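You operate a simulated robot arm through the tools that you are given. There is no shell and no other tool. Be economical: measure what you need, move in short steps, check, and stop when the job is done.

The job below is to be done with a simulated robot arm. You get a single attempt, and the scene is never put back.

TASK
Pile some things up. At the end: the white striped towel from the worktop under the window is on the worktop over the double cupboard; the blue ice pack from the worktop under the window is on the worktop over the double cupboard, with the white crock from there on top of it and the red spice tin (marked "PAPRIKA") on top of that; whatever was shut is shut again. Leave all else as you found it, and nothing knocked over.

The check looks at the end state, three seconds after you hand in, the way a careful person would. Anything else that was tipped, shoved, dropped, spilled or broken makes it a failure.

THE ROBOT
A 6-joint arm with a two-finger parallel gripper, fixed in place. Base frame: the origin is at the foot of the arm, x ahead of it, y to its left, z up; the work surface is at about z = 0.86. Readings come in m, rad, newtons and seconds.
With the tool pointing down near the work surface it reaches from about 0.24 to 0.64 m from the base axis. Its first joint turns from -1.152 to 1.152 rad. Payload 2.7 kg.
The TCP is the grasp point between the finger pads, 0.023 m short of the fingertips. In the tool frame z runs along the fingers and y along their closing line. Largest opening 0.094 m; finger width 0.038, thickness 0.01; the body of the gripper, 0.054 by 0.096 m, starts 0.039 m behind the TCP.
Orientation is told as [roll, pitch, yaw] about the base's x, y, z axes, in that order, counted from this pose: with the fingers straight down and closing along the base's y, the tool's x points along the base's -x, its y along +y and its z along -z.

THE INTERFACE
- The arm moves only by the tool drive_tool. Its argument "plan" is a list of rows, each a list of 7 numbers: the finger opening in m, from 0 to 0.094, then the shift along the tool's x, y, z in m, then the turn, a rotation vector about the tool's x, y, z in rad. In form: [[fingers, dx, dy, dz, ax, ay, az], ...]. A call has 1 to 20 rows; each row is the pose to reach, as a shift and turn from the pose commanded when the call began, along the tool's axes at that moment. A row lasts 0.2 s, in which the tool goes at most 0.05 m and 0.15 rad; a call with a longer step from one row to the next is refused whole, and so is a gripper value outside its range. A pose out of reach is approached as far as the arm can. The call stops where the force on the tool passes 40 N (or 10 N more than at its start, if that is more) or the arm is blocked; 0.2 s more then pass. Each finger travels about 0.045 m/s and halts on what it meets, pressing with about 31 N; the grip force reading is that of the motor and also rises with nothing between the fingers. The clock runs only during rows and for 0.2 s after the last one: add rows that repeat a pose to give the fingers time. It gives the time, the measured TCP pose, the force on the tool (base axes), the opening and the grip force at its end, in the units of the frame above (readings bear some noise).
- Cameras (640 x 400 px; columns grow to the right, rows downward): "scene" is fixed at [0.0779, -0.4355, 1.4003]; the picture's right is [0.74, -0.67, 0.00], its down [-0.40, -0.44, -0.81] and it looks along [0.54, 0.60, -0.59] (base axes); focal length 288 px, centre (320, 200). "wrist" rides on the gripper at [-0.039, 0, -0.044] in the tool frame; the picture's right is [0.00, -1.00, 0.00], its down [0.97, 0.00, -0.24] and it looks along [0.24, 0.00, 0.97] (tool axes); focal length 218 px, centre (320, 200).
- camera(camera): a new picture of that camera. The clock stands still meanwhile.
- measure_at(camera, pixels): for up to 12 pixels [column, row] of the newest picture of that camera ("zoom" is the newest enlarged one), the place [x, y, z] in the base frame of the surface seen there, good to about 0.003 m. The clock stands still meanwhile.
- inspect(camera, box): a new picture of the part [left, top, right, bottom] of that camera's present view, enlarged. The clock stands still meanwhile.
- job_done(): hands the job in; it is judged then, once.

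Work in short steps. Measure before you move; look again where a grasp or a placing could have gone wrong, and mend it. You have 80 turns and 46 pictures in all, those below and enlarged ones among them. Open the gripper and draw the arm clear of the work before you hand the job in, unless the task says otherwise; then end with one line.

The tools are called as a command line: name --pt "numbers of a row" for each row, then --argument value for the rest, lists and objects as JSON in quotes. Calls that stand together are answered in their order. drive_tool: Moves the arm, as the interface text tells. Its arguments: {"type":"object","properties":{"plan":{"type":"array"}},"required":["plan"]} The other tools are called the same way: camera (camera) takes a picture; measure_at (camera, pixels) gives the place of the surface under pixels of a picture; inspect (camera, box) takes an enlarged picture of a part of a camera's view; job_done () hands the job in.

At the start:

```text
time: 0.0
eef_pos: [0.4522, 0.0343, 1.1975]
orientation: [0.002, 0.001, 0.0]
force: [0.0, 0.0, -0.7]
finger_gap: 0.094
gripper_force: 0.1
```

scene: 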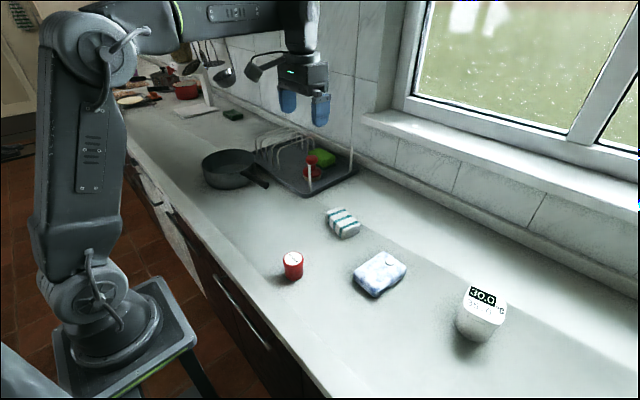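
wrist: 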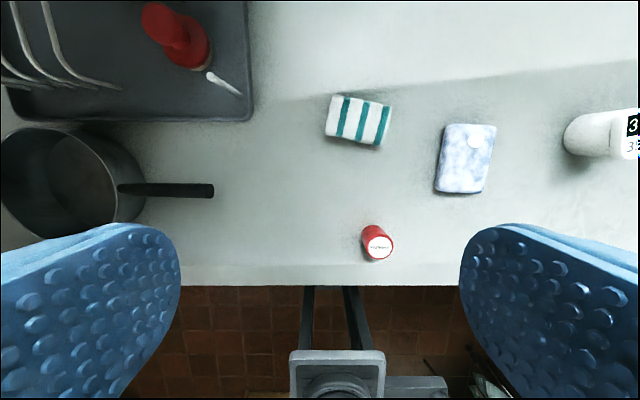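

I start with enlarged views of the worktop to identify the objects and the two worktop areas.

inspect --camera "scene" --box '[240, 180, 560, 380]'

inspect --camera "scene" --box '[100, 60, 380, 235]'

measure_at --camera "scene" --pixels '[[293, 258], [342, 220], [380, 270], [483, 298], [480, 330], [230, 165], [232, 113], [310, 175], [300, 225], [440, 330], [180, 200], [385, 185]]'

```text
2.00 times, centred on (400, 280) of scene
```

zoom: 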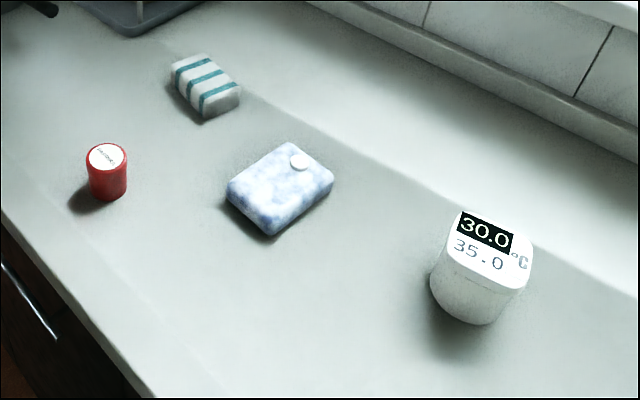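

```text
2.29 times, centred on (240, 148) of scene
```

zoom: 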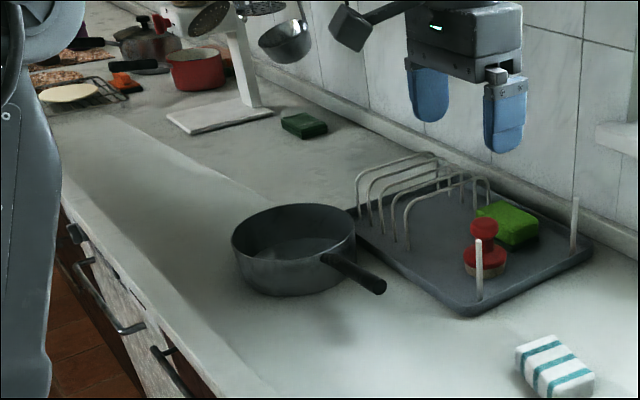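

```text
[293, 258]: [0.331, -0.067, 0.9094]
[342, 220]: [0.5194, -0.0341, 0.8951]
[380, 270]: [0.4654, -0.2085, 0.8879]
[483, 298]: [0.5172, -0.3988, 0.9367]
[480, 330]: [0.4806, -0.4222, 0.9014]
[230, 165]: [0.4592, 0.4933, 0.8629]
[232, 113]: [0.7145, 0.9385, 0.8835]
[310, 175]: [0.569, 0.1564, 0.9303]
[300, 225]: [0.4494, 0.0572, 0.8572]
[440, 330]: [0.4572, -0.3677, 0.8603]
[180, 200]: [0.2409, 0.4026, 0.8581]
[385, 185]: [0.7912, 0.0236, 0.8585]
```

The white object at (482,310) carries a temperature display, so I look at it more closely, and at the cupboard fronts at the left of the arm.

inspect --camera "scene" --box '[430, 265, 540, 360]'

inspect --camera "scene" --box '[110, 130, 330, 400]'

```text
4.21 times, centred on (485, 312) of scene
```

zoom: 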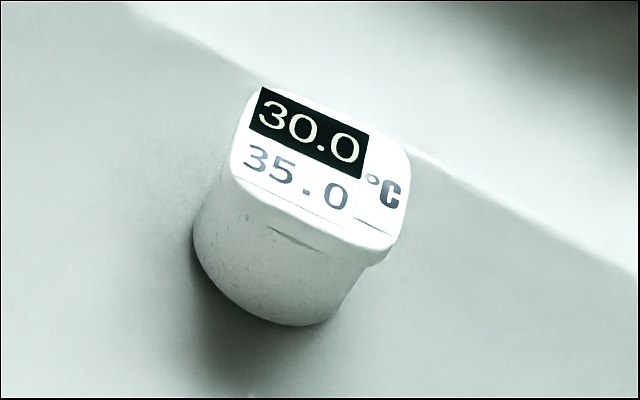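

```text
1.48 times, centred on (220, 265) of scene
```

zoom: 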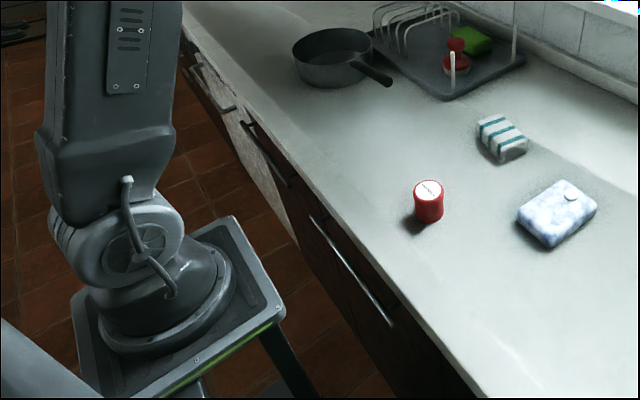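

I enlarge the fronts further, to find which unit is the double cupboard.

inspect --camera "scene" --box '[120, 140, 250, 280]'

measure_at --camera "scene" --pixels '[[150, 176], [152, 203], [164, 214], [178, 245], [190, 257], [222, 280], [260, 342], [200, 250], [260, 325], [140, 165], [170, 210]]'

```text
2.86 times, centred on (185, 210) of scene
```

zoom: 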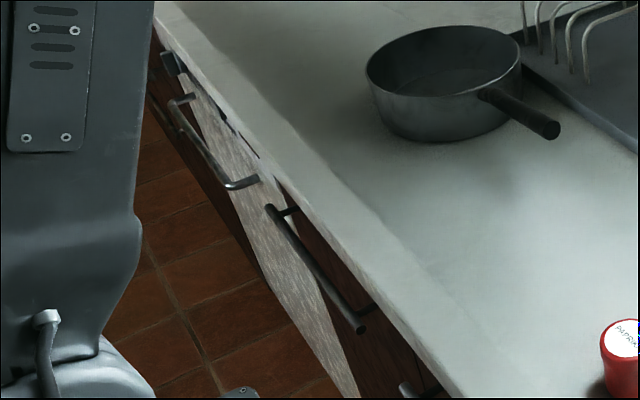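

```text
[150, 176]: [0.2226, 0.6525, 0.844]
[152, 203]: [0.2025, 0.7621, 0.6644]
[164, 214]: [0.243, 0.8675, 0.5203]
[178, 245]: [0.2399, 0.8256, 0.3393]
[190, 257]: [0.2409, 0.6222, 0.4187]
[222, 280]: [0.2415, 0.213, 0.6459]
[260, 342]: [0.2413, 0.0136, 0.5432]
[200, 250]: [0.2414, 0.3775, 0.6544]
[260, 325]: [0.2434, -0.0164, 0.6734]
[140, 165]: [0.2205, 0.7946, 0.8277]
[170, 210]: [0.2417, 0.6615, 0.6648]
```

I measure points on the fronts in the newest enlarged picture: handles at (215,160), (315,270), (170,60), the pale panel edges and dark panels.

measure_at --camera "zoom" --pixels '[[270, 208], [360, 328], [185, 98], [232, 187], [205, 110], [245, 210], [300, 320], [345, 380], [285, 185], [330, 260], [405, 388], [168, 60]]'

measure_at --camera "scene" --pixels '[[214, 275], [268, 350], [290, 345], [218, 240], [235, 263], [300, 390], [225, 300], [250, 340], [205, 240], [186, 200], [175, 190], [310, 380]]'

```text
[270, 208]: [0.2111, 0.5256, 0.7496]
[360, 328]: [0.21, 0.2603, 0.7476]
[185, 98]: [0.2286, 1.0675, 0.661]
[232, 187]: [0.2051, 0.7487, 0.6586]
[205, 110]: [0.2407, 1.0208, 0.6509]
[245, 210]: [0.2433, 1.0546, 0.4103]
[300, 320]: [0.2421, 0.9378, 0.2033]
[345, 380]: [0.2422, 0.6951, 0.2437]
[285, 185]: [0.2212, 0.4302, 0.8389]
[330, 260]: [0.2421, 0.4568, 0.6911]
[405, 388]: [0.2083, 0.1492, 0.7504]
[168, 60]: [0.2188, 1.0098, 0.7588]
```

```text
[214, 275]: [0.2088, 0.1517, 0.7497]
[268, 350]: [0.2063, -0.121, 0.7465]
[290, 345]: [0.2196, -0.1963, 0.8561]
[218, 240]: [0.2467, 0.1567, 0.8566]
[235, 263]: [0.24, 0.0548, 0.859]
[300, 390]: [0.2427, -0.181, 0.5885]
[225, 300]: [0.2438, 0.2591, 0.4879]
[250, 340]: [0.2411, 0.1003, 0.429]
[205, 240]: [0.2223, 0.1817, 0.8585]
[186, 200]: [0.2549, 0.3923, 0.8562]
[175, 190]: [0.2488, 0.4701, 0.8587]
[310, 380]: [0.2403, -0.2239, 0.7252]
```

All four loose items lie under the window (left frame at y≈0.09). The fronts show a handle at y −0.12…0.15 and another at y 0.26…0.53. I move the arm left, high up, so I can look at the fronts with the wrist camera.

drive_tool --pt "0.094 0.025 0.033 0.005 0 0 -0.11" --pt "0.094 0.05 0.066 0.01 0 0 -0.22" --pt "0.094 0.075 0.099 0.015 0 0 -0.33" --pt "0.094 0.1 0.132 0.02 0 0 -0.44" --pt "0.094 0.125 0.165 0.025 0 0 -0.55" --pt "0.094 0.15 0.198 0.03 0 0 -0.66" --pt "0.094 0.175 0.231 0.035 0 0 -0.77" --pt "0.094 0.2 0.264 0.04 0 0 -0.88" --pt "0.094 0.225 0.297 0.045 0 0 -0.99" --pt "0.094 0.255 0.33 0.05 0 0 -1.1"

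camera --camera "wrist"

```text
time: 2.2
eef_pos: [0.2273, 0.3504, 1.1457]
orientation: [0.004, 0.0, 1.103]
force: [0.0, -0.7, -0.5]
finger_gap: 0.0941
gripper_force: 0.1
out of reach, approached as far as the arm can: row 10
```

```text
38 pictures are left
```

wrist: 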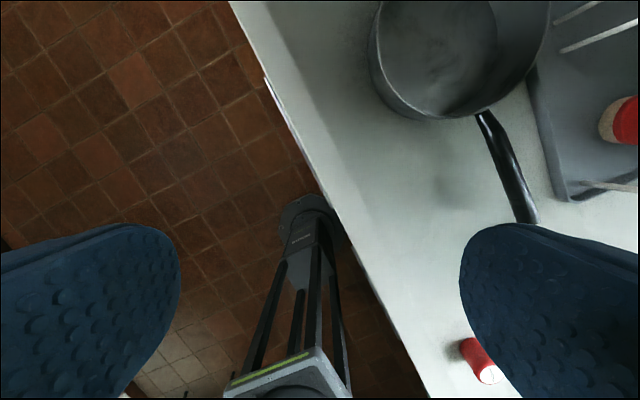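

Tilting further here would run into the joint limits; the fixed camera sees the fronts better, so I enlarge the lower part of it with the arm moved.

inspect --camera "scene" --box '[170, 210, 320, 400]'

camera --camera "scene"

```text
2.11 times, centred on (245, 305) of scene
```

zoom: 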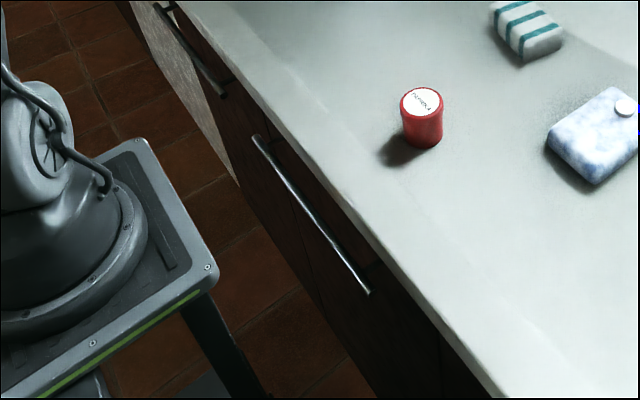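

```text
36 pictures are left
```

scene: 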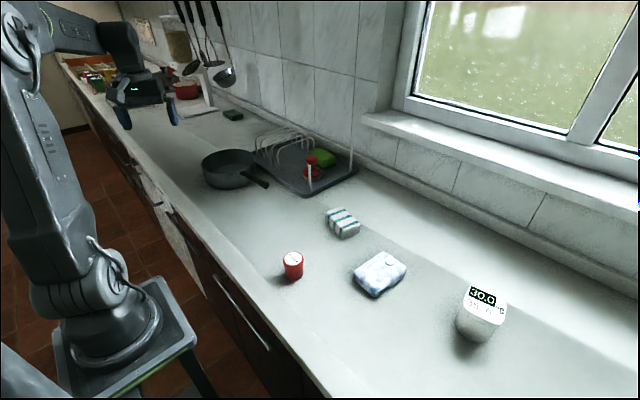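

There seems to be a vertical seam below the steel handle around (310,270) of the enlargement; I look closer at both units.

inspect --camera "scene" --box '[205, 270, 305, 395]'

inspect --camera "scene" --box '[160, 190, 240, 300]'

```text
3.20 times, centred on (255, 332) of scene
```

zoom: 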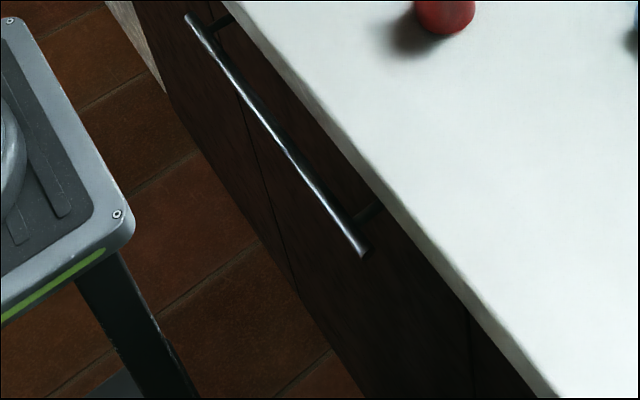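

```text
3.64 times, centred on (200, 245) of scene
```

zoom: 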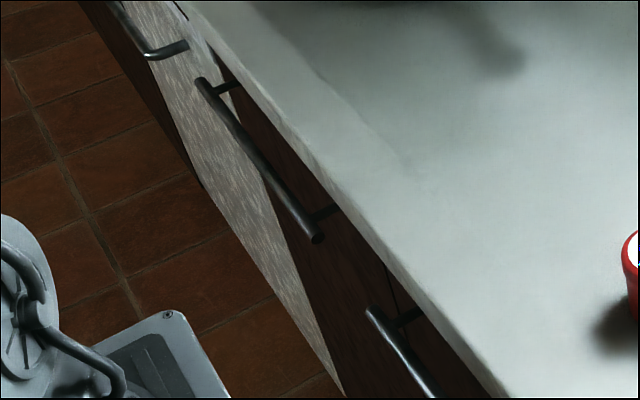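

Door seams lie at y≈−0.19 and 0.21, with a dark door left of it (y 0.21–0.59) and a pale unit beyond. So the target is the worktop left of the window, around y 0.25–0.5; I measure the free space there and the objects.

measure_at --camera "wrist" --pixels '[[376, 70], [425, 115], [478, 112], [530, 215], [515, 222], [568, 195], [300, 130], [345, 225], [400, 200], [390, 5], [440, 270], [485, 375]]'

inspect --camera "scene" --box '[180, 130, 400, 300]'

```text
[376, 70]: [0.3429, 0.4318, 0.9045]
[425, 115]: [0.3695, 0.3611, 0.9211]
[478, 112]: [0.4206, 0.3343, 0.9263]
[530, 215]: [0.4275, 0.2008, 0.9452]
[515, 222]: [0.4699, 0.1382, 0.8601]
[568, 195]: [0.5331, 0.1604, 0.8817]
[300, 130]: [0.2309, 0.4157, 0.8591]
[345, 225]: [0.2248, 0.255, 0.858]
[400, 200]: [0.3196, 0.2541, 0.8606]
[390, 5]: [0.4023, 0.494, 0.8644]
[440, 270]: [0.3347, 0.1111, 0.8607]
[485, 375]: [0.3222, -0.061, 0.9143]
```

```text
2.35 times, centred on (290, 215) of scene
```

zoom: 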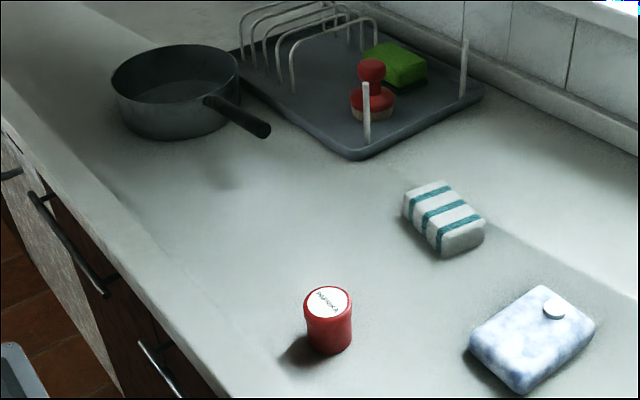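

The free strip is x 0.24–0.34, y 0.25–0.47, in front of the pan (wall at x≥0.343). I go above the objects for a plan view from the wrist.

drive_tool --pt "0.094 0.0334 -0.0346 -0.005 0 0 0.1" --pt "0.094 0.0667 -0.0693 -0.009 0 0 0.2" --pt "0.094 0.1 -0.104 -0.014 0 0 0.3" --pt "0.094 0.1334 -0.1385 -0.018 0 0 0.4" --pt "0.094 0.1668 -0.1732 -0.023 0 0 0.5" --pt "0.094 0.2 -0.208 -0.027 0 0 0.6" --pt "0.094 0.2335 -0.2425 -0.032 0 0 0.7" --pt "0.094 0.267 -0.277 -0.036 0 0 0.8" --pt "0.094 0.3 -0.312 -0.041 0 0 0.9" --pt "0.094 0.3336 -0.3464 -0.045 0 0 1.0" --pt "0.094 0.367 -0.381 -0.05 0 0 1.1"

camera --camera "wrist"

```text
time: 4.6
eef_pos: [0.3989, -0.1505, 1.1969]
orientation: [0.002, 0.0, -0.001]
force: [-0.7, -0.3, -0.5]
finger_gap: 0.0941
gripper_force: 0.1
```

```text
32 pictures are left
```

wrist: 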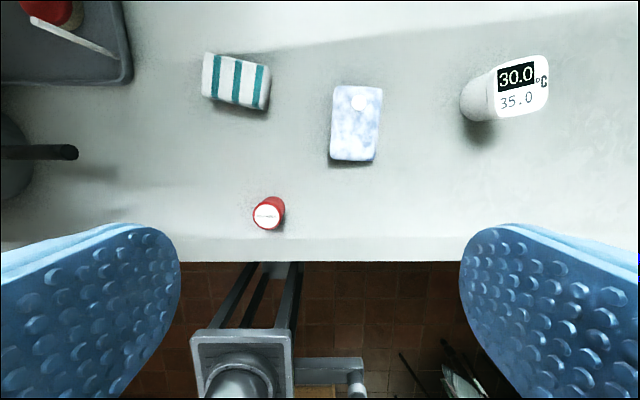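

Plan view: towel at (236,80), ice pack at (356,122), crock at (505,88), tin at (268,214). I measure their corners.

measure_at --camera "wrist" --pixels '[[207, 55], [268, 70], [261, 106], [204, 92], [236, 80], [336, 88], [380, 90], [373, 157], [332, 156], [357, 103], [355, 135], [266, 217]]'

measure_at --camera "wrist" --pixels '[[498, 68], [545, 58], [546, 103], [498, 114], [522, 85], [464, 100], [475, 118], [480, 80], [284, 205], [256, 212], [268, 200], [270, 228]]'

inspect --camera "wrist" --box '[180, 30, 570, 250]'

```text
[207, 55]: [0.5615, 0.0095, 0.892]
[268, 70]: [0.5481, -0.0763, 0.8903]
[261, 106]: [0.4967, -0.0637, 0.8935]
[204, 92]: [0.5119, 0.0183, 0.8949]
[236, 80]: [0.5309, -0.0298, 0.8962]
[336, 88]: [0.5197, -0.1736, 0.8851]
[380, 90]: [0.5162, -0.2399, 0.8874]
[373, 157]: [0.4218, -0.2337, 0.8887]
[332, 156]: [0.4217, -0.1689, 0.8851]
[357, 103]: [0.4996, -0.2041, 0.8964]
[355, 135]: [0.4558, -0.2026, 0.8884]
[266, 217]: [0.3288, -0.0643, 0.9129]
```

```text
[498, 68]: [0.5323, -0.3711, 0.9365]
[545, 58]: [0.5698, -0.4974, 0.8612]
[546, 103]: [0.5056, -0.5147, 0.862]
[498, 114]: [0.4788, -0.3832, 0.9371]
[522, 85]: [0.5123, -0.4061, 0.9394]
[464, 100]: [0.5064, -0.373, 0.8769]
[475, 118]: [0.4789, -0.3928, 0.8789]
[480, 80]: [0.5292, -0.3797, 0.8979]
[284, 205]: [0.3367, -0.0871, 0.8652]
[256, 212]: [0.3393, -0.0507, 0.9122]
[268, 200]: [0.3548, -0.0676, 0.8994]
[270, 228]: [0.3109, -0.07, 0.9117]
```

```text
1.64 times, centred on (375, 140) of wrist
```

zoom: 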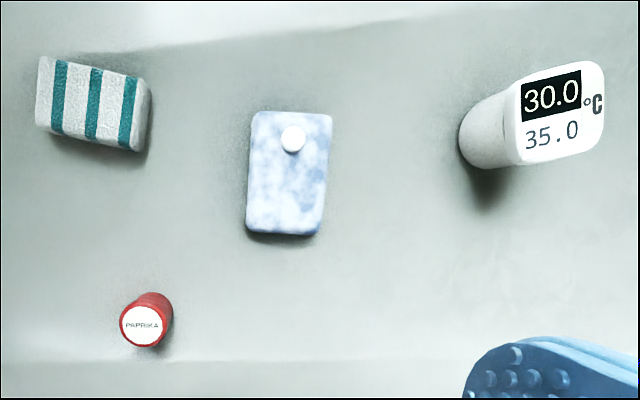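

The towel's centre is (0.530, −0.028), its short side (≈0.05) along [−0.985, 0.175], i.e. tool yaw ≈1.395. I move over it at z = 1.0 with that yaw.

drive_tool --pt "0.094 -0.01306 0.01225 0.0197 0 0 -0.1395" --pt "0.094 -0.02612 0.0245 0.0394 0 0 -0.279" --pt "0.094 -0.03918 0.03675 0.0591 0 0 -0.4185" --pt "0.094 -0.05224 0.049 0.0788 0 0 -0.558" --pt "0.094 -0.0653 0.06125 0.0985 0 0 -0.6975" --pt "0.094 -0.07836 0.0735 0.1182 0 0 -0.837" --pt "0.094 -0.09142 0.08575 0.1379 0 0 -0.9765" --pt "0.094 -0.10448 0.098 0.1576 0 0 -1.116" --pt "0.094 -0.11754 0.11025 0.1773 0 0 -1.2555" --pt "0.094 -0.1306 0.1225 0.197 0 0 -1.395"

camera --camera "wrist"

```text
time: 6.8
eef_pos: [0.5302, -0.0285, 1.0041]
orientation: [0.0, -0.001, 1.399]
force: [-0.5, 0.7, -0.5]
finger_gap: 0.0939
gripper_force: 0.1
```

```text
30 pictures are left
```

wrist: 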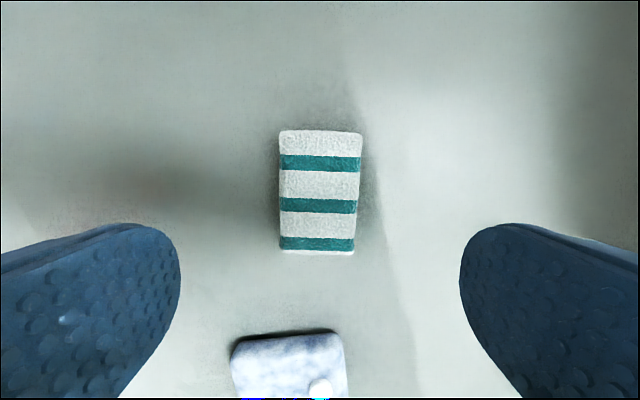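

The towel is centred and square between the fingers. I go straight down 0.118 m and close.

drive_tool --pt "0.094 0 0 0.04 0 0 0" --pt "0.094 0 0 0.08 0 0 0" --pt "0.094 0 0 0.105 0 0 0" --pt "0.094 0 0 0.118 0 0 0" --pt "0.094 0 0 0.118 0 0 0" --pt "0.02 0 0 0.118 0 0 0" --pt "0.02 0 0 0.118 0 0 0" --pt "0.02 0 0 0.118 0 0 0" --pt "0.02 0 0 0.118 0 0 0" --pt "0.02 0 0 0.118 0 0 0" --pt "0.02 0 0 0.118 0 0 0"

```text
time: 9.2
eef_pos: [0.5305, -0.0278, 0.8842]
orientation: [0.0, -0.001, 1.396]
force: [-1.1, 0.3, -0.1]
finger_gap: 0.0594
gripper_force: 31.0
```

Gripped (gap 0.059). I lift 0.16 m and carry it to above (0.275, 0.42), squaring it with the worktop.

drive_tool --pt "0.02 0 0 -0.04 0 0 0" --pt "0.02 0 0 -0.08 0 0 0" --pt "0.02 0 0 -0.12 0 0 0" --pt "0.02 0 0 -0.16 0 0 0" --pt "0.02 -0.036 0.03 -0.16 0 0 -0.016" --pt "0.02 -0.072 0.06 -0.16 0 0 -0.032" --pt "0.02 -0.108 0.09 -0.16 0 0 -0.048" --pt "0.02 -0.144 0.12 -0.16 0 0 -0.064" --pt "0.02 -0.18 0.15 -0.16 0 0 -0.08" --pt "0.02 -0.216 0.18 -0.16 0 0 -0.096" --pt "0.02 -0.252 0.21 -0.16 0 0 -0.112" --pt "0.02 -0.288 0.24 -0.16 0 0 -0.128" --pt "0.02 -0.324 0.27 -0.16 0 0 -0.144" --pt "0.02 -0.36 0.3 -0.16 0 0 -0.16" --pt "0.02 -0.3966 0.3296 -0.16 0 0 -0.175"

camera --camera "wrist"

```text
time: 12.4
eef_pos: [0.2765, 0.4225, 1.0462]
orientation: [0.0, 0.0, 1.57]
force: [-0.3, -0.6, -0.1]
finger_gap: 0.0594
gripper_force: 31.1
```

```text
29 pictures are left
```

wrist: 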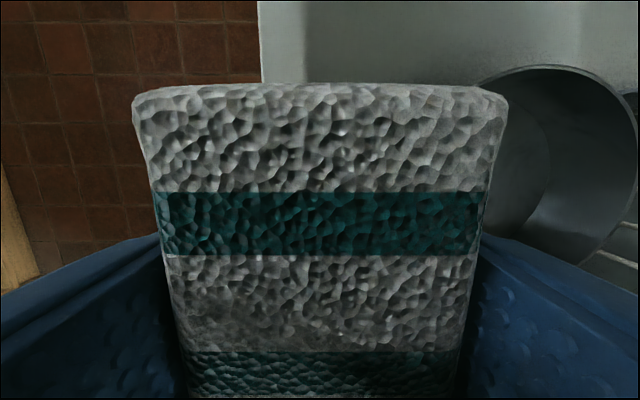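

Towel held well; the pan's rim appears at the right (485,85). I check its distance and the front edge before lowering.

measure_at --camera "wrist" --pixels '[[488, 84], [510, 72], [545, 67], [515, 120], [262, 60], [320, 60]]'

```text
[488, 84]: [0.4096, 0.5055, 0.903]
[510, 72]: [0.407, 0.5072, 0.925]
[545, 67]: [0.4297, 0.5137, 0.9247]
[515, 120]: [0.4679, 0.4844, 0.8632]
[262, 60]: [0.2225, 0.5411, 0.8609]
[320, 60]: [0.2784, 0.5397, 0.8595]
```

The nearest pan wall stays at x≥0.343; the tool's far side will be about x 0.325. I lower 0.159 m, open only to 0.075, and rise.

drive_tool --pt "0.02 0 0 0.04 0 0 0" --pt "0.02 0 0 0.08 0 0 0" --pt "0.02 0 0 0.12 0 0 0" --pt "0.02 0 0 0.145 0 0 0" --pt "0.02 0 0 0.159 0 0 0" --pt "0.02 0 0 0.16 0 0 0" --pt "0.075 0 0 0.16 0 0 0" --pt "0.075 0 0 0.16 0 0 0" --pt "0.075 0 0 0.16 0 0 0" --pt "0.075 0 0 0.12 0 0 0" --pt "0.075 0 0 0.08 0 0 0" --pt "0.075 0 0 0.04 0 0 0" --pt "0.094 0 0 0 0 0 0" --pt "0.094 0 0 -0.04 0 0 0"

camera --camera "wrist"

```text
time: 15.4
eef_pos: [0.2761, 0.4197, 1.0849]
orientation: [-0.001, 0.001, 1.569]
force: [0.1, 0.7, -0.8]
finger_gap: 0.0941
gripper_force: 0.0
```

```text
28 pictures are left
```

wrist: 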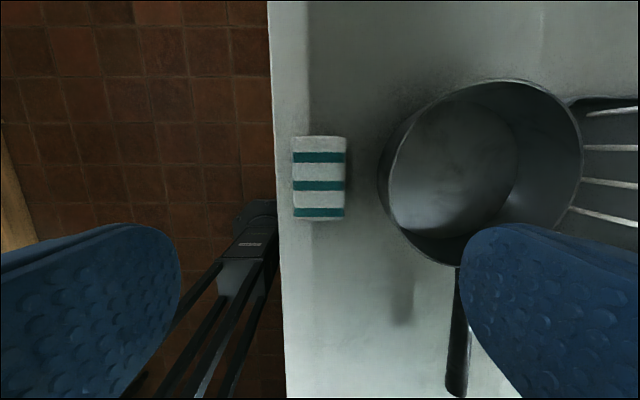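

Towel placed upright and clear of the pan. Now the ice pack: centre (0.470, −0.204), width 0.066 nearly along y (yaw ≈ −0.053). I move above it.

drive_tool --pt "0.094 0.0446 -0.0139 0 0 0 0.116" --pt "0.094 0.0891 -0.0277 0 0 0 0.232" --pt "0.094 0.1337 -0.0416 0 0 0 0.348" --pt "0.094 0.1783 -0.0554 0 0 0 0.464" --pt "0.094 0.2229 -0.0693 0 0 0 0.58" --pt "0.094 0.2674 -0.0831 0 0 0 0.696" --pt "0.094 0.312 -0.097 0 0 0 0.811" --pt "0.094 0.3566 -0.1109 0 0 0 0.927" --pt "0.094 0.4011 -0.1247 0 0 0 1.043" --pt "0.094 0.4457 -0.1386 0 0 0 1.159" --pt "0.094 0.4903 -0.1524 0 0 0 1.275" --pt "0.094 0.5349 -0.1663 0 0 0 1.391" --pt "0.094 0.5794 -0.1801 0.01 0 0 1.507" --pt "0.094 0.624 -0.194 0.03 0 0 1.623" --pt "0.094 0.624 -0.194 0.055 0 0 1.623"

camera --camera "wrist"

```text
refused: row 14 steps farther than a row can; nothing moved
```

```text
27 pictures are left
```

wrist: 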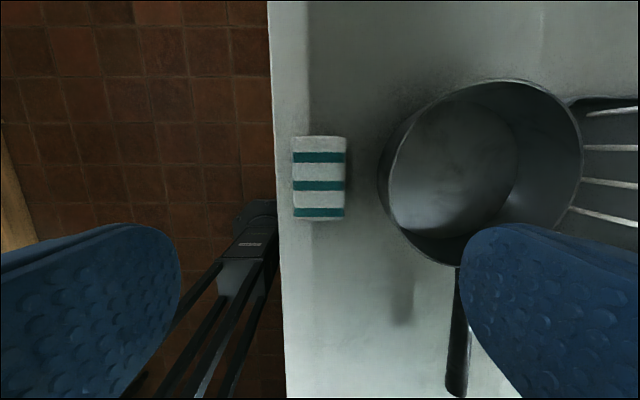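

The plan was refused because one step was slightly too long (nothing moved); I repeat it with the descent spread out.

drive_tool --pt "0.094 0.0446 -0.0139 0 0 0 0.116" --pt "0.094 0.0891 -0.0277 0 0 0 0.232" --pt "0.094 0.1337 -0.0416 0 0 0 0.348" --pt "0.094 0.1783 -0.0554 0 0 0 0.464" --pt "0.094 0.2229 -0.0693 0 0 0 0.58" --pt "0.094 0.2674 -0.0831 0 0 0 0.696" --pt "0.094 0.312 -0.097 0 0 0 0.811" --pt "0.094 0.3566 -0.1109 0 0 0 0.927" --pt "0.094 0.4011 -0.1247 0 0 0 1.043" --pt "0.094 0.4457 -0.1386 0 0 0 1.159" --pt "0.094 0.4903 -0.1524 0 0 0 1.275" --pt "0.094 0.5349 -0.1663 0 0 0 1.391" --pt "0.094 0.5794 -0.1801 0.0 0 0 1.507" --pt "0.094 0.624 -0.194 0.0 0 0 1.623" --pt "0.094 0.624 -0.194 0.03 0 0 1.623" --pt "0.094 0.624 -0.194 0.055 0 0 1.623"

camera --camera "wrist"

```text
time: 18.8
eef_pos: [0.468, -0.2009, 1.0282]
orientation: [0.0, 0.0, -0.054]
force: [0.3, -0.1, -0.8]
finger_gap: 0.094
gripper_force: 0.0
```

```text
26 pictures are left
```

wrist: 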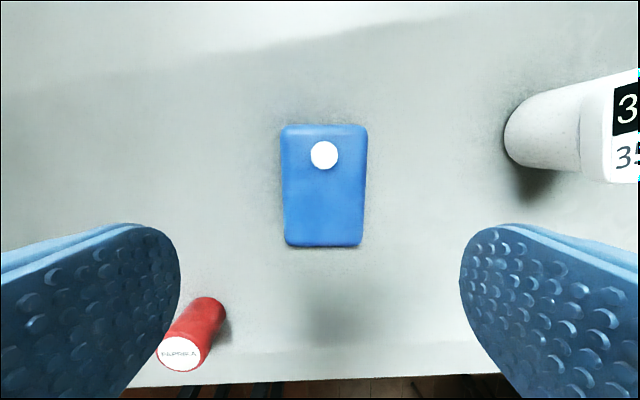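

The pack is centred within 4 mm (it now looks plain blue) with its white cap at (323,155). I shift 3 mm, descend 0.144 m and close.

drive_tool --pt "0.094 -0.002 -0.003 0.04 0 0 0" --pt "0.094 -0.002 -0.003 0.08 0 0 0" --pt "0.094 -0.002 -0.003 0.115 0 0 0" --pt "0.094 -0.002 -0.003 0.135 0 0 0" --pt "0.094 -0.002 -0.003 0.144 0 0 0" --pt "0.02 -0.002 -0.003 0.144 0 0 0" --pt "0.02 -0.002 -0.003 0.144 0 0 0" --pt "0.02 -0.002 -0.003 0.144 0 0 0" --pt "0.02 -0.002 -0.003 0.144 0 0 0" --pt "0.02 -0.002 -0.003 0.144 0 0 0"

```text
time: 21.0
eef_pos: [0.4717, -0.2052, 0.8822]
orientation: [0.0, 0.001, -0.054]
force: [1.2, 0.9, 0.9]
finger_gap: 0.0749
gripper_force: 30.9
```

Gripped (gap 0.075). I lift 0.14 m and carry it to above (0.305, 0.285).

drive_tool --pt "0.02 0 0 -0.04 0 0 0" --pt "0.02 0 0 -0.08 0 0 0" --pt "0.02 0 0 -0.12 0 0 0" --pt "0.02 0 0 -0.15 0 0 0" --pt "0.02 0.0175 0.0437 -0.15 0 0 -0.005" --pt "0.02 0.0351 0.0874 -0.15 0 0 -0.01" --pt "0.02 0.0526 0.131 -0.15 0 0 -0.015" --pt "0.02 0.0701 0.1747 -0.15 0 0 -0.02" --pt "0.02 0.0877 0.2184 -0.15 0 0 -0.025" --pt "0.02 0.1052 0.2621 -0.15 0 0 -0.03" --pt "0.02 0.1228 0.3058 -0.15 0 0 -0.035" --pt "0.02 0.1403 0.3495 -0.15 0 0 -0.04" --pt "0.02 0.1578 0.3931 -0.15 0 0 -0.045" --pt "0.02 0.1754 0.4368 -0.15 0 0 -0.05" --pt "0.02 0.1929 0.4805 -0.15 0 0 -0.054" --pt "0.02 0.1929 0.4805 -0.15 0 0 -0.054"

camera --camera "wrist"

```text
time: 24.4
eef_pos: [0.3054, 0.2858, 1.0349]
orientation: [0.003, -0.001, 0.0]
force: [-0.2, -0.5, -2.3]
finger_gap: 0.0748
gripper_force: 30.8
```

```text
25 pictures are left
```

wrist: 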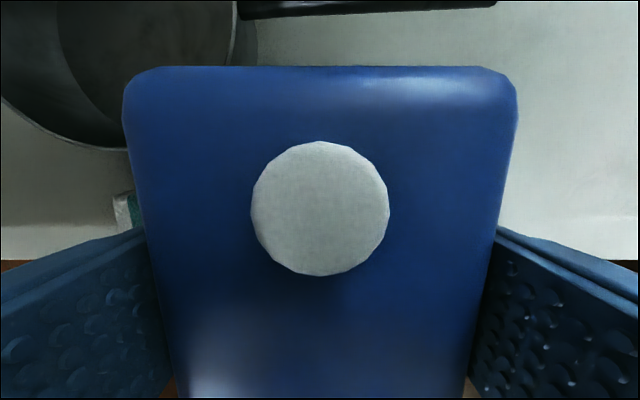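

The pack is held level. I lower it 0.151 m, release, and rise for a look.

drive_tool --pt "0.02 0 0 0.04 0 0 0" --pt "0.02 0 0 0.08 0 0 0" --pt "0.02 0 0 0.12 0 0 0" --pt "0.02 0 0 0.14 0 0 0" --pt "0.02 0 0 0.15 0 0 0" --pt "0.02 0 0 0.151 0 0 0" --pt "0.094 0 0 0.151 0 0 0" --pt "0.094 0 0 0.151 0 0 0" --pt "0.094 0 0 0.151 0 0 0" --pt "0.094 0 0 0.11 0 0 0" --pt "0.094 0 0 0.07 0 0 0" --pt "0.094 0 0 0.03 0 0 0" --pt "0.094 0 0 -0.01 0 0 0" --pt "0.094 0 0 -0.05 0 0 0"

camera --camera "wrist"

```text
time: 27.4
eef_pos: [0.3038, 0.2838, 1.0841]
orientation: [0.001, -0.001, -0.001]
force: [0.1, -0.2, 0.2]
finger_gap: 0.0938
gripper_force: 0.0
```

```text
24 pictures are left
```

wrist: 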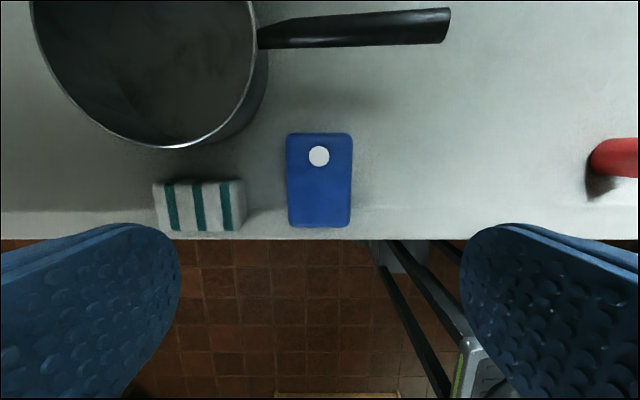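

The pack stands placed; I measure its corners, the cap and the top surface.

measure_at --camera "wrist" --pixels '[[291, 138], [349, 138], [346, 222], [291, 222], [319, 156], [319, 170], [319, 195], [319, 236], [300, 195], [340, 195], [319, 212], [213, 205]]'

```text
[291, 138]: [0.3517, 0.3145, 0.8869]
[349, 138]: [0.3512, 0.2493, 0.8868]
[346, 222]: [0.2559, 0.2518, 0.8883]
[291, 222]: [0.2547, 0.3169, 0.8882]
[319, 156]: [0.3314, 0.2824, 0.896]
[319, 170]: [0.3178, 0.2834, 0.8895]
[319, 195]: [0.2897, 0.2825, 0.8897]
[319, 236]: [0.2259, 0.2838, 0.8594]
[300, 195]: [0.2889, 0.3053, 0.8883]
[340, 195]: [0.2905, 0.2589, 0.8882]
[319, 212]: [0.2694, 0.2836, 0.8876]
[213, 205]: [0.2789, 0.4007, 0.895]
```

The pack's top is at z 0.889, its flat part left of the cap x 0.255–0.319, y 0.25–0.317. Now I go to look at the crock from above.

drive_tool --pt "0.094 -0.0104 -0.046 -0.003 0 0 0" --pt "0.094 -0.0209 -0.092 -0.006 0 0 0" --pt "0.094 -0.0313 -0.138 -0.009 0 0 0" --pt "0.094 -0.0417 -0.184 -0.012 0 0 0" --pt "0.094 -0.0521 -0.23 -0.015 0 0 0" --pt "0.094 -0.0626 -0.276 -0.018 0 0 0" --pt "0.094 -0.073 -0.322 -0.021 0 0 0" --pt "0.094 -0.0834 -0.368 -0.024 0 0 0" --pt "0.094 -0.0939 -0.414 -0.027 0 0 0" --pt "0.094 -0.1043 -0.46 -0.03 0 0 0" --pt "0.094 -0.1147 -0.506 -0.033 0 0 0" --pt "0.094 -0.1251 -0.552 -0.036 0 0 0" --pt "0.094 -0.1356 -0.598 -0.039 0 0 0" --pt "0.094 -0.146 -0.644 -0.042 0 0 0" --pt "0.094 -0.156 -0.68 -0.042 0 0 0"

camera --camera "wrist"

```text
time: 30.6
eef_pos: [0.4479, -0.3923, 1.1224]
orientation: [0.002, 0.004, 0.002]
force: [-0.4, -1.2, 0.1]
finger_gap: 0.094
gripper_force: 0.1
out of reach, approached as far as the arm can: row 15
```

```text
23 pictures are left
```

wrist: 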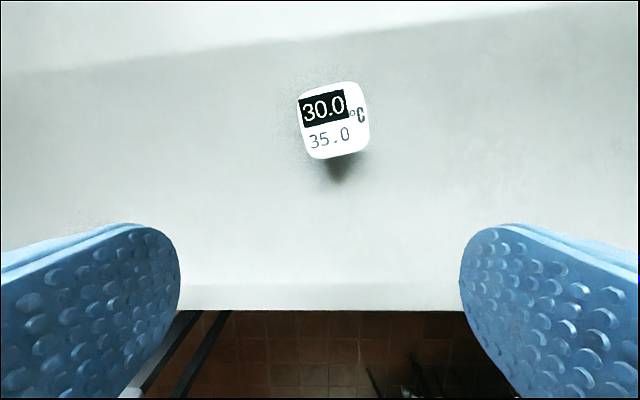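

The crock is seen from right above at (334,120), its lid slightly turned. I measure the lid edges and look closely.

measure_at --camera "wrist" --pixels '[[300, 93], [358, 86], [366, 146], [311, 154], [334, 120], [299, 125], [368, 116], [329, 88], [338, 156], [340, 163], [350, 175]]'

inspect --camera "wrist" --box '[270, 60, 400, 210]'

inspect --camera "scene" --box '[430, 265, 540, 365]'

```text
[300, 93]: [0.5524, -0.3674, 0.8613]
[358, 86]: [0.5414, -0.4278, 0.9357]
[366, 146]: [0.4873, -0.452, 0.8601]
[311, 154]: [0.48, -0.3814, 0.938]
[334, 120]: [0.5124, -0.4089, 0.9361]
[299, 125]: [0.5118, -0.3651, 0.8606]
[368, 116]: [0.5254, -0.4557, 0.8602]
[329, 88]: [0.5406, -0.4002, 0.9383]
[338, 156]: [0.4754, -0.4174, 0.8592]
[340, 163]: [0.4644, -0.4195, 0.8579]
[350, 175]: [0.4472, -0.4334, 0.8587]
```

```text
2.67 times, centred on (335, 135) of wrist
```

zoom: 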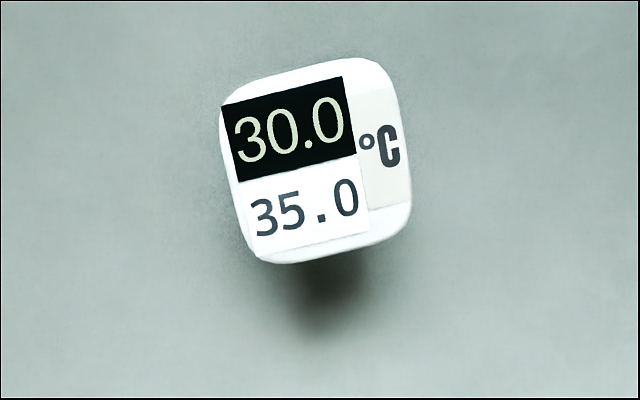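

```text
4.00 times, centred on (485, 315) of scene
```

zoom: 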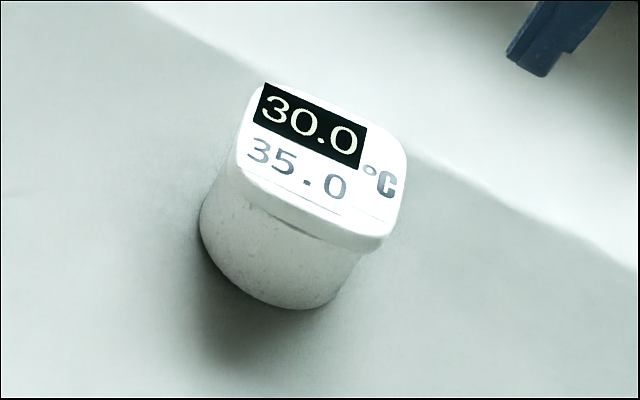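

The lid (≈0.062 across flats, centre (0.512, −0.409), top z 0.938) has edges at about 13°, and at r = 0.655 it's just beyond vertical reach, so I'll come in with a slight tilt. First I turn to yaw −1.335 and sink a little, still clear of it.

drive_tool --pt "0.094 0 0 0.006 0 0 0.1485" --pt "0.094 0 0 0.012 0 0 0.297" --pt "0.094 0 0 0.018 0 0 0.445" --pt "0.094 0 0 0.024 0 0 0.5935" --pt "0.094 0 0 0.03 0 0 0.742" --pt "0.094 0 0 0.036 0 0 0.89" --pt "0.094 0 0 0.042 0 0 1.0385" --pt "0.094 0 0 0.048 0 0 1.187" --pt "0.094 0 0 0.054 0 0 1.335"

```text
time: 32.6
eef_pos: [0.4504, -0.3888, 1.0681]
orientation: [0.0, 0.0, -1.337]
force: [-0.2, -0.2, -0.3]
finger_gap: 0.0939
gripper_force: 0.1
```

Now I tilt by 0.2 rad outward and go over the crock at z ≈ 1.02.

drive_tool --pt "0.094 -0.0085 0.0138 0.012 0 -0.05 0" --pt "0.094 -0.017 0.0276 0.024 0 -0.1 0" --pt "0.094 -0.0255 0.0414 0.036 0 -0.15 0" --pt "0.094 -0.0339 0.0552 0.048 0 -0.2 0" --pt "0.094 -0.0339 0.0552 0.048 0 -0.2 0"

camera --camera "wrist"

```text
time: 33.8
eef_pos: [0.512, -0.4093, 1.0181]
orientation: [-0.001, -0.2, -1.335]
force: [-0.7, -0.4, 0.6]
finger_gap: 0.0938
gripper_force: 0.1
```

```text
20 pictures are left
```

wrist: 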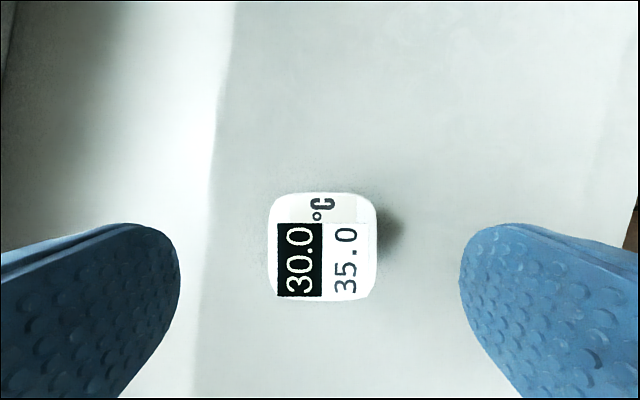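

The tilted pose is reached and the lid sits square and centred between the fingers (column 321). I go straight down to z ≈ 0.913 without closing.

drive_tool --pt "0.094 0.006 0 0.0294 0 0 0" --pt "0.094 0.012 0 0.0588 0 0 0" --pt "0.094 0.0167 0 0.0823 0 0 0" --pt "0.094 0.0195 0 0.096 0 0 0" --pt "0.094 0.0209 0 0.1029 0 0 0" --pt "0.094 0.0209 0 0.1029 0 0 0"

camera --camera "wrist"

```text
time: 35.2
eef_pos: [0.5121, -0.4112, 0.914]
orientation: [0.002, -0.199, -1.336]
force: [0.0, -0.2, -0.3]
finger_gap: 0.0941
gripper_force: 0.0
```

```text
19 pictures are left
```

wrist: 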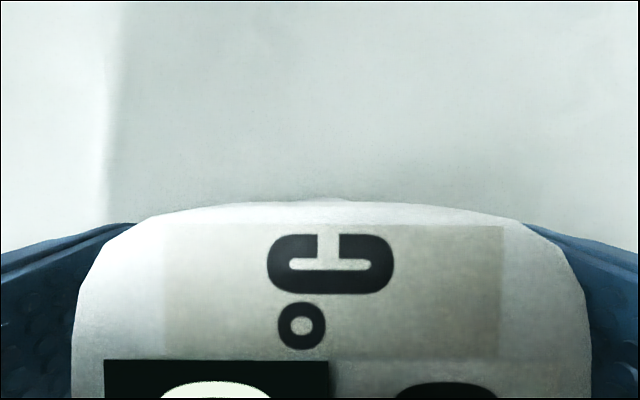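

No contact; the lid is between the fingers. I close the fingers and hold.

drive_tool --pt "0.03 0 0 0 0 0 0" --pt "0.03 0 0 0 0 0 0" --pt "0.03 0 0 0 0 0 0" --pt "0.03 0 0 0 0 0 0" --pt "0.03 0 0 0 0 0 0"

```text
time: 36.4
eef_pos: [0.5129, -0.4104, 0.9127]
orientation: [0.001, -0.2, -1.335]
force: [-1.2, -1.2, -0.1]
finger_gap: 0.0655
gripper_force: 30.7
```

Gripped at 0.0655. I lift by 0.05 m and check that crock and lid come together.

drive_tool --pt "0.03 -0.003 0 -0.0147 0 0 0" --pt "0.03 -0.006 0 -0.0294 0 0 0" --pt "0.03 -0.01 0 -0.049 0 0 0" --pt "0.03 -0.01 0 -0.049 0 0 0"

inspect --camera "scene" --box '[400, 210, 600, 390]'

```text
time: 37.4
eef_pos: [0.514, -0.4092, 0.9629]
orientation: [-0.001, -0.201, -1.335]
force: [1.1, 0.0, -2.4]
finger_gap: 0.0655
gripper_force: 31.1
```

```text
2.22 times, centred on (500, 300) of scene
```

zoom: 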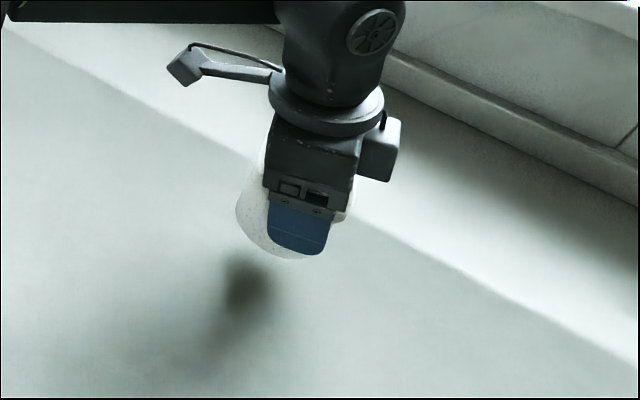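

The whole crock came up. I lift 0.12 m more and carry it over the ice pack, above (0.286, 0.283), turning only about the vertical so that it stays upright.

drive_tool --pt "0.03 -0.008 0 -0.0392 0 0 0" --pt "0.03 -0.0159 0 -0.0784 0 0 0" --pt "0.03 -0.0239 0 -0.1176 0 0 0" --pt "0.03 0.0206 -0.0038 -0.1266 -0.0166 0 -0.0818" --pt "0.03 0.0651 -0.0077 -0.1357 -0.0332 0 -0.1636" --pt "0.03 0.1096 -0.0115 -0.1447 -0.0498 0 -0.2454" --pt "0.03 0.1541 -0.0154 -0.1537 -0.0664 0 -0.3272" --pt "0.03 0.1986 -0.0192 -0.1628 -0.083 0 -0.409" --pt "0.03 0.2431 -0.023 -0.1718 -0.0996 0 -0.4908" --pt "0.03 0.2876 -0.0269 -0.1808 -0.1162 0 -0.5726" --pt "0.03 0.3321 -0.0307 -0.1898 -0.1328 0 -0.6544" --pt "0.03 0.3766 -0.0346 -0.1989 -0.1494 0 -0.7362" --pt "0.03 0.4211 -0.0384 -0.2079 -0.166 0 -0.818" --pt "0.03 0.4656 -0.0422 -0.2169 -0.1826 0 -0.8998" --pt "0.03 0.5101 -0.0461 -0.226 -0.1992 0 -0.9816" --pt "0.03 0.5546 -0.0499 -0.235 -0.2158 0 -1.0634" --pt "0.03 0.5991 -0.0538 -0.244 -0.2324 0 -1.1452" --pt "0.03 0.6436 -0.0576 -0.2531 -0.249 0 -1.227" --pt "0.03 0.6881 -0.0615 -0.2621 -0.2656 0 -1.3083" --pt "0.03 0.6881 -0.0615 -0.2621 -0.2656 0 -1.3083"

camera --camera "wrist"

inspect --camera "scene" --box '[120, 80, 320, 240]'

```text
time: 41.6
eef_pos: [0.283, 0.2829, 1.0882]
orientation: [-0.001, -0.202, 0.004]
force: [0.2, 0.9, -2.3]
finger_gap: 0.0654
gripper_force: 30.7
out of reach, approached as far as the arm can: row 2, 3
```

```text
17 pictures are left
```

wrist: 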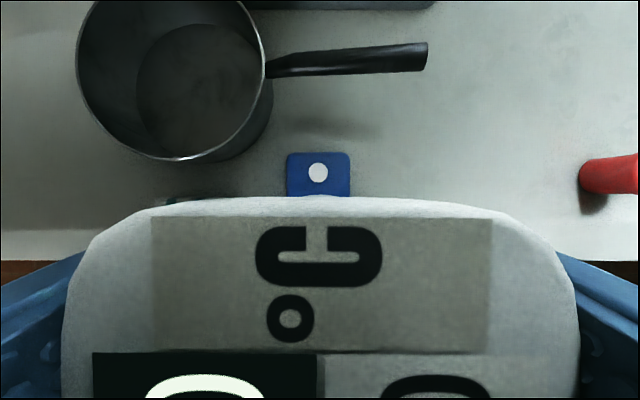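

```text
2.50 times, centred on (220, 160) of scene
```

zoom: 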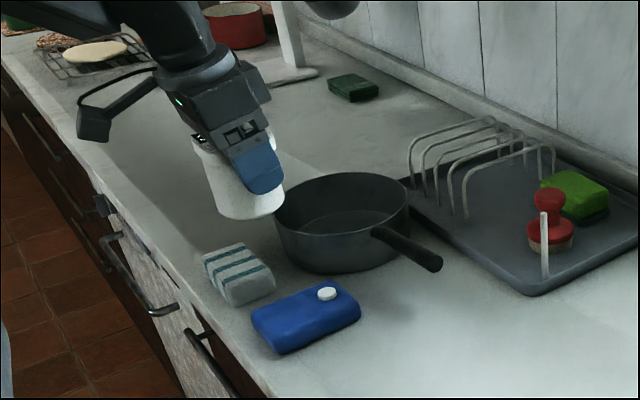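

The crock hangs upright above the pack. I lower it to TCP z ≈ 0.944, the last part slowly, and read the force before releasing.

drive_tool --pt "0.03 0.0043 0 0.0352 0 0 0" --pt "0.03 0.0115 0 0.0705 0 0 0" --pt "0.03 0.019 0 0.106 0 0 0" --pt "0.03 0.0229 0 0.128 0 0 0" --pt "0.03 0.0249 0 0.1378 0 0 0" --pt "0.03 0.0257 0 0.1417 0 0 0" --pt "0.03 0.0257 0 0.1417 0 0 0"

inspect --camera "scene" --box '[170, 130, 290, 240]'

```text
time: 43.2
eef_pos: [0.2862, 0.2823, 0.94]
orientation: [0.004, -0.205, -0.001]
force: [3.4, -1.8, 19.5]
finger_gap: 0.0657
gripper_force: 30.6
```

```text
3.64 times, centred on (230, 185) of scene
```

zoom: 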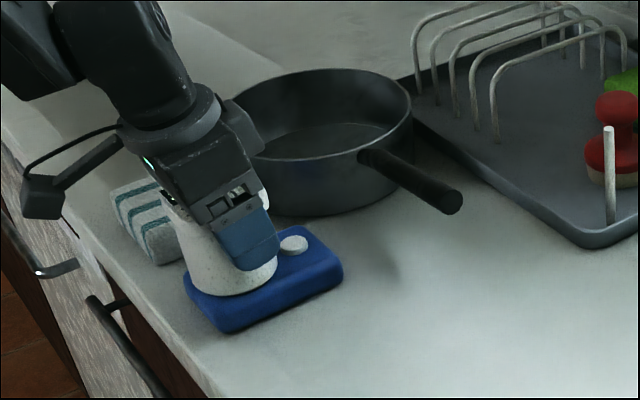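

Contact (19 N upward), crock seated on the pack beside the cap. I relieve it by 2 mm, open, and rise straight up.

drive_tool --pt "0.03 -0.0004 0 -0.0018 0 0 0" --pt "0.03 -0.0004 0 -0.0018 0 0 0" --pt "0.094 -0.0004 0 -0.0018 0 0 0" --pt "0.094 -0.0004 0 -0.0018 0 0 0" --pt "0.094 -0.0004 0 -0.0018 0 0 0" --pt "0.094 -0.003 0 -0.0147 0 0 0" --pt "0.094 -0.008 0 -0.0392 0 0 0" --pt "0.094 -0.0159 0 -0.0784 0 0 0" --pt "0.094 -0.0239 0 -0.1176 0 0 0" --pt "0.094 -0.0319 0 -0.1568 0 0 0"

camera --camera "wrist"

inspect --camera "scene" --box '[170, 130, 290, 240]'

```text
time: 45.4
eef_pos: [0.2863, 0.2804, 1.1031]
orientation: [0.0, -0.2, 0.001]
force: [-0.6, -0.7, 1.1]
finger_gap: 0.0938
gripper_force: 0.0
```

```text
14 pictures are left
```

wrist: 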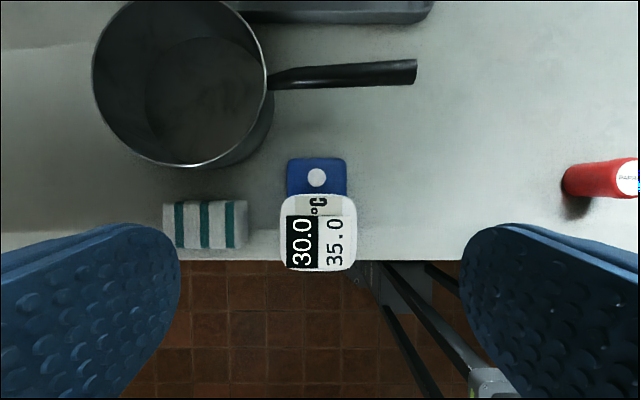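

```text
3.64 times, centred on (230, 185) of scene
```

zoom: 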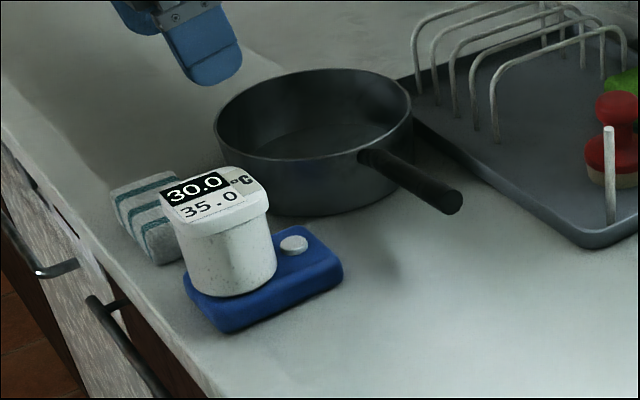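

Crock stands upright beside the cap. I measure its lid for placing the tin.

measure_at --camera "wrist" --pixels '[[290, 202], [346, 202], [350, 262], [288, 262], [319, 200], [319, 232], [319, 266], [286, 232], [350, 232]]'

```text
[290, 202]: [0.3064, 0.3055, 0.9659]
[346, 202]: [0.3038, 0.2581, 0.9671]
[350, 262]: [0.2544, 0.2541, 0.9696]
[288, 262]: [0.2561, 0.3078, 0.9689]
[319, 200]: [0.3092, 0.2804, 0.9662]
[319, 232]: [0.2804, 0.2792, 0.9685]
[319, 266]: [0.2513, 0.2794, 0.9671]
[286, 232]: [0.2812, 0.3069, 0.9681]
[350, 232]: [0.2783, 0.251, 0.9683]
```

The lid is level at z 0.968, centre (0.280, 0.2795). Next the tin: I go over it with the tool vertical.

drive_tool --pt "0.094 -0.0034 -0.0433 0.0 0 0.025 0" --pt "0.094 -0.0068 -0.0866 0.0 0 0.05 0" --pt "0.094 -0.0102 -0.1299 0.004 0 0.075 0" --pt "0.094 -0.0137 -0.1732 0.01 0 0.1 0" --pt "0.094 -0.0171 -0.2165 0.016 0 0.125 0" --pt "0.094 -0.0205 -0.2598 0.022 0 0.15 0" --pt "0.094 -0.0239 -0.3031 0.03 0 0.175 0" --pt "0.094 -0.0273 -0.3464 0.0362 0 0.2 0" --pt "0.094 -0.0273 -0.3464 0.0362 0 0.2 0"

camera --camera "wrist"

```text
time: 47.4
eef_pos: [0.3174, -0.066, 1.0695]
orientation: [-0.001, 0.001, 0.0]
force: [-0.1, 0.7, -0.6]
finger_gap: 0.0941
gripper_force: 0.1
```

```text
12 pictures are left
```

wrist: 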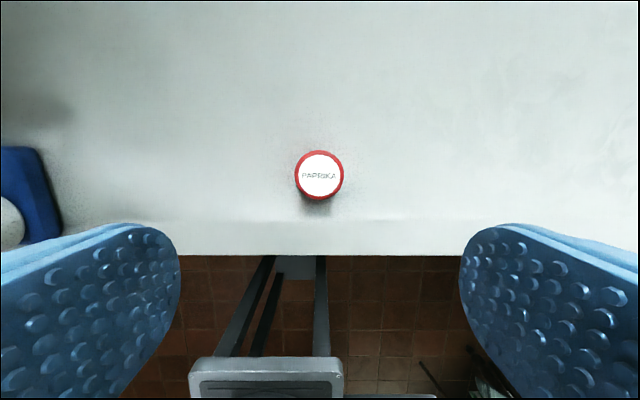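

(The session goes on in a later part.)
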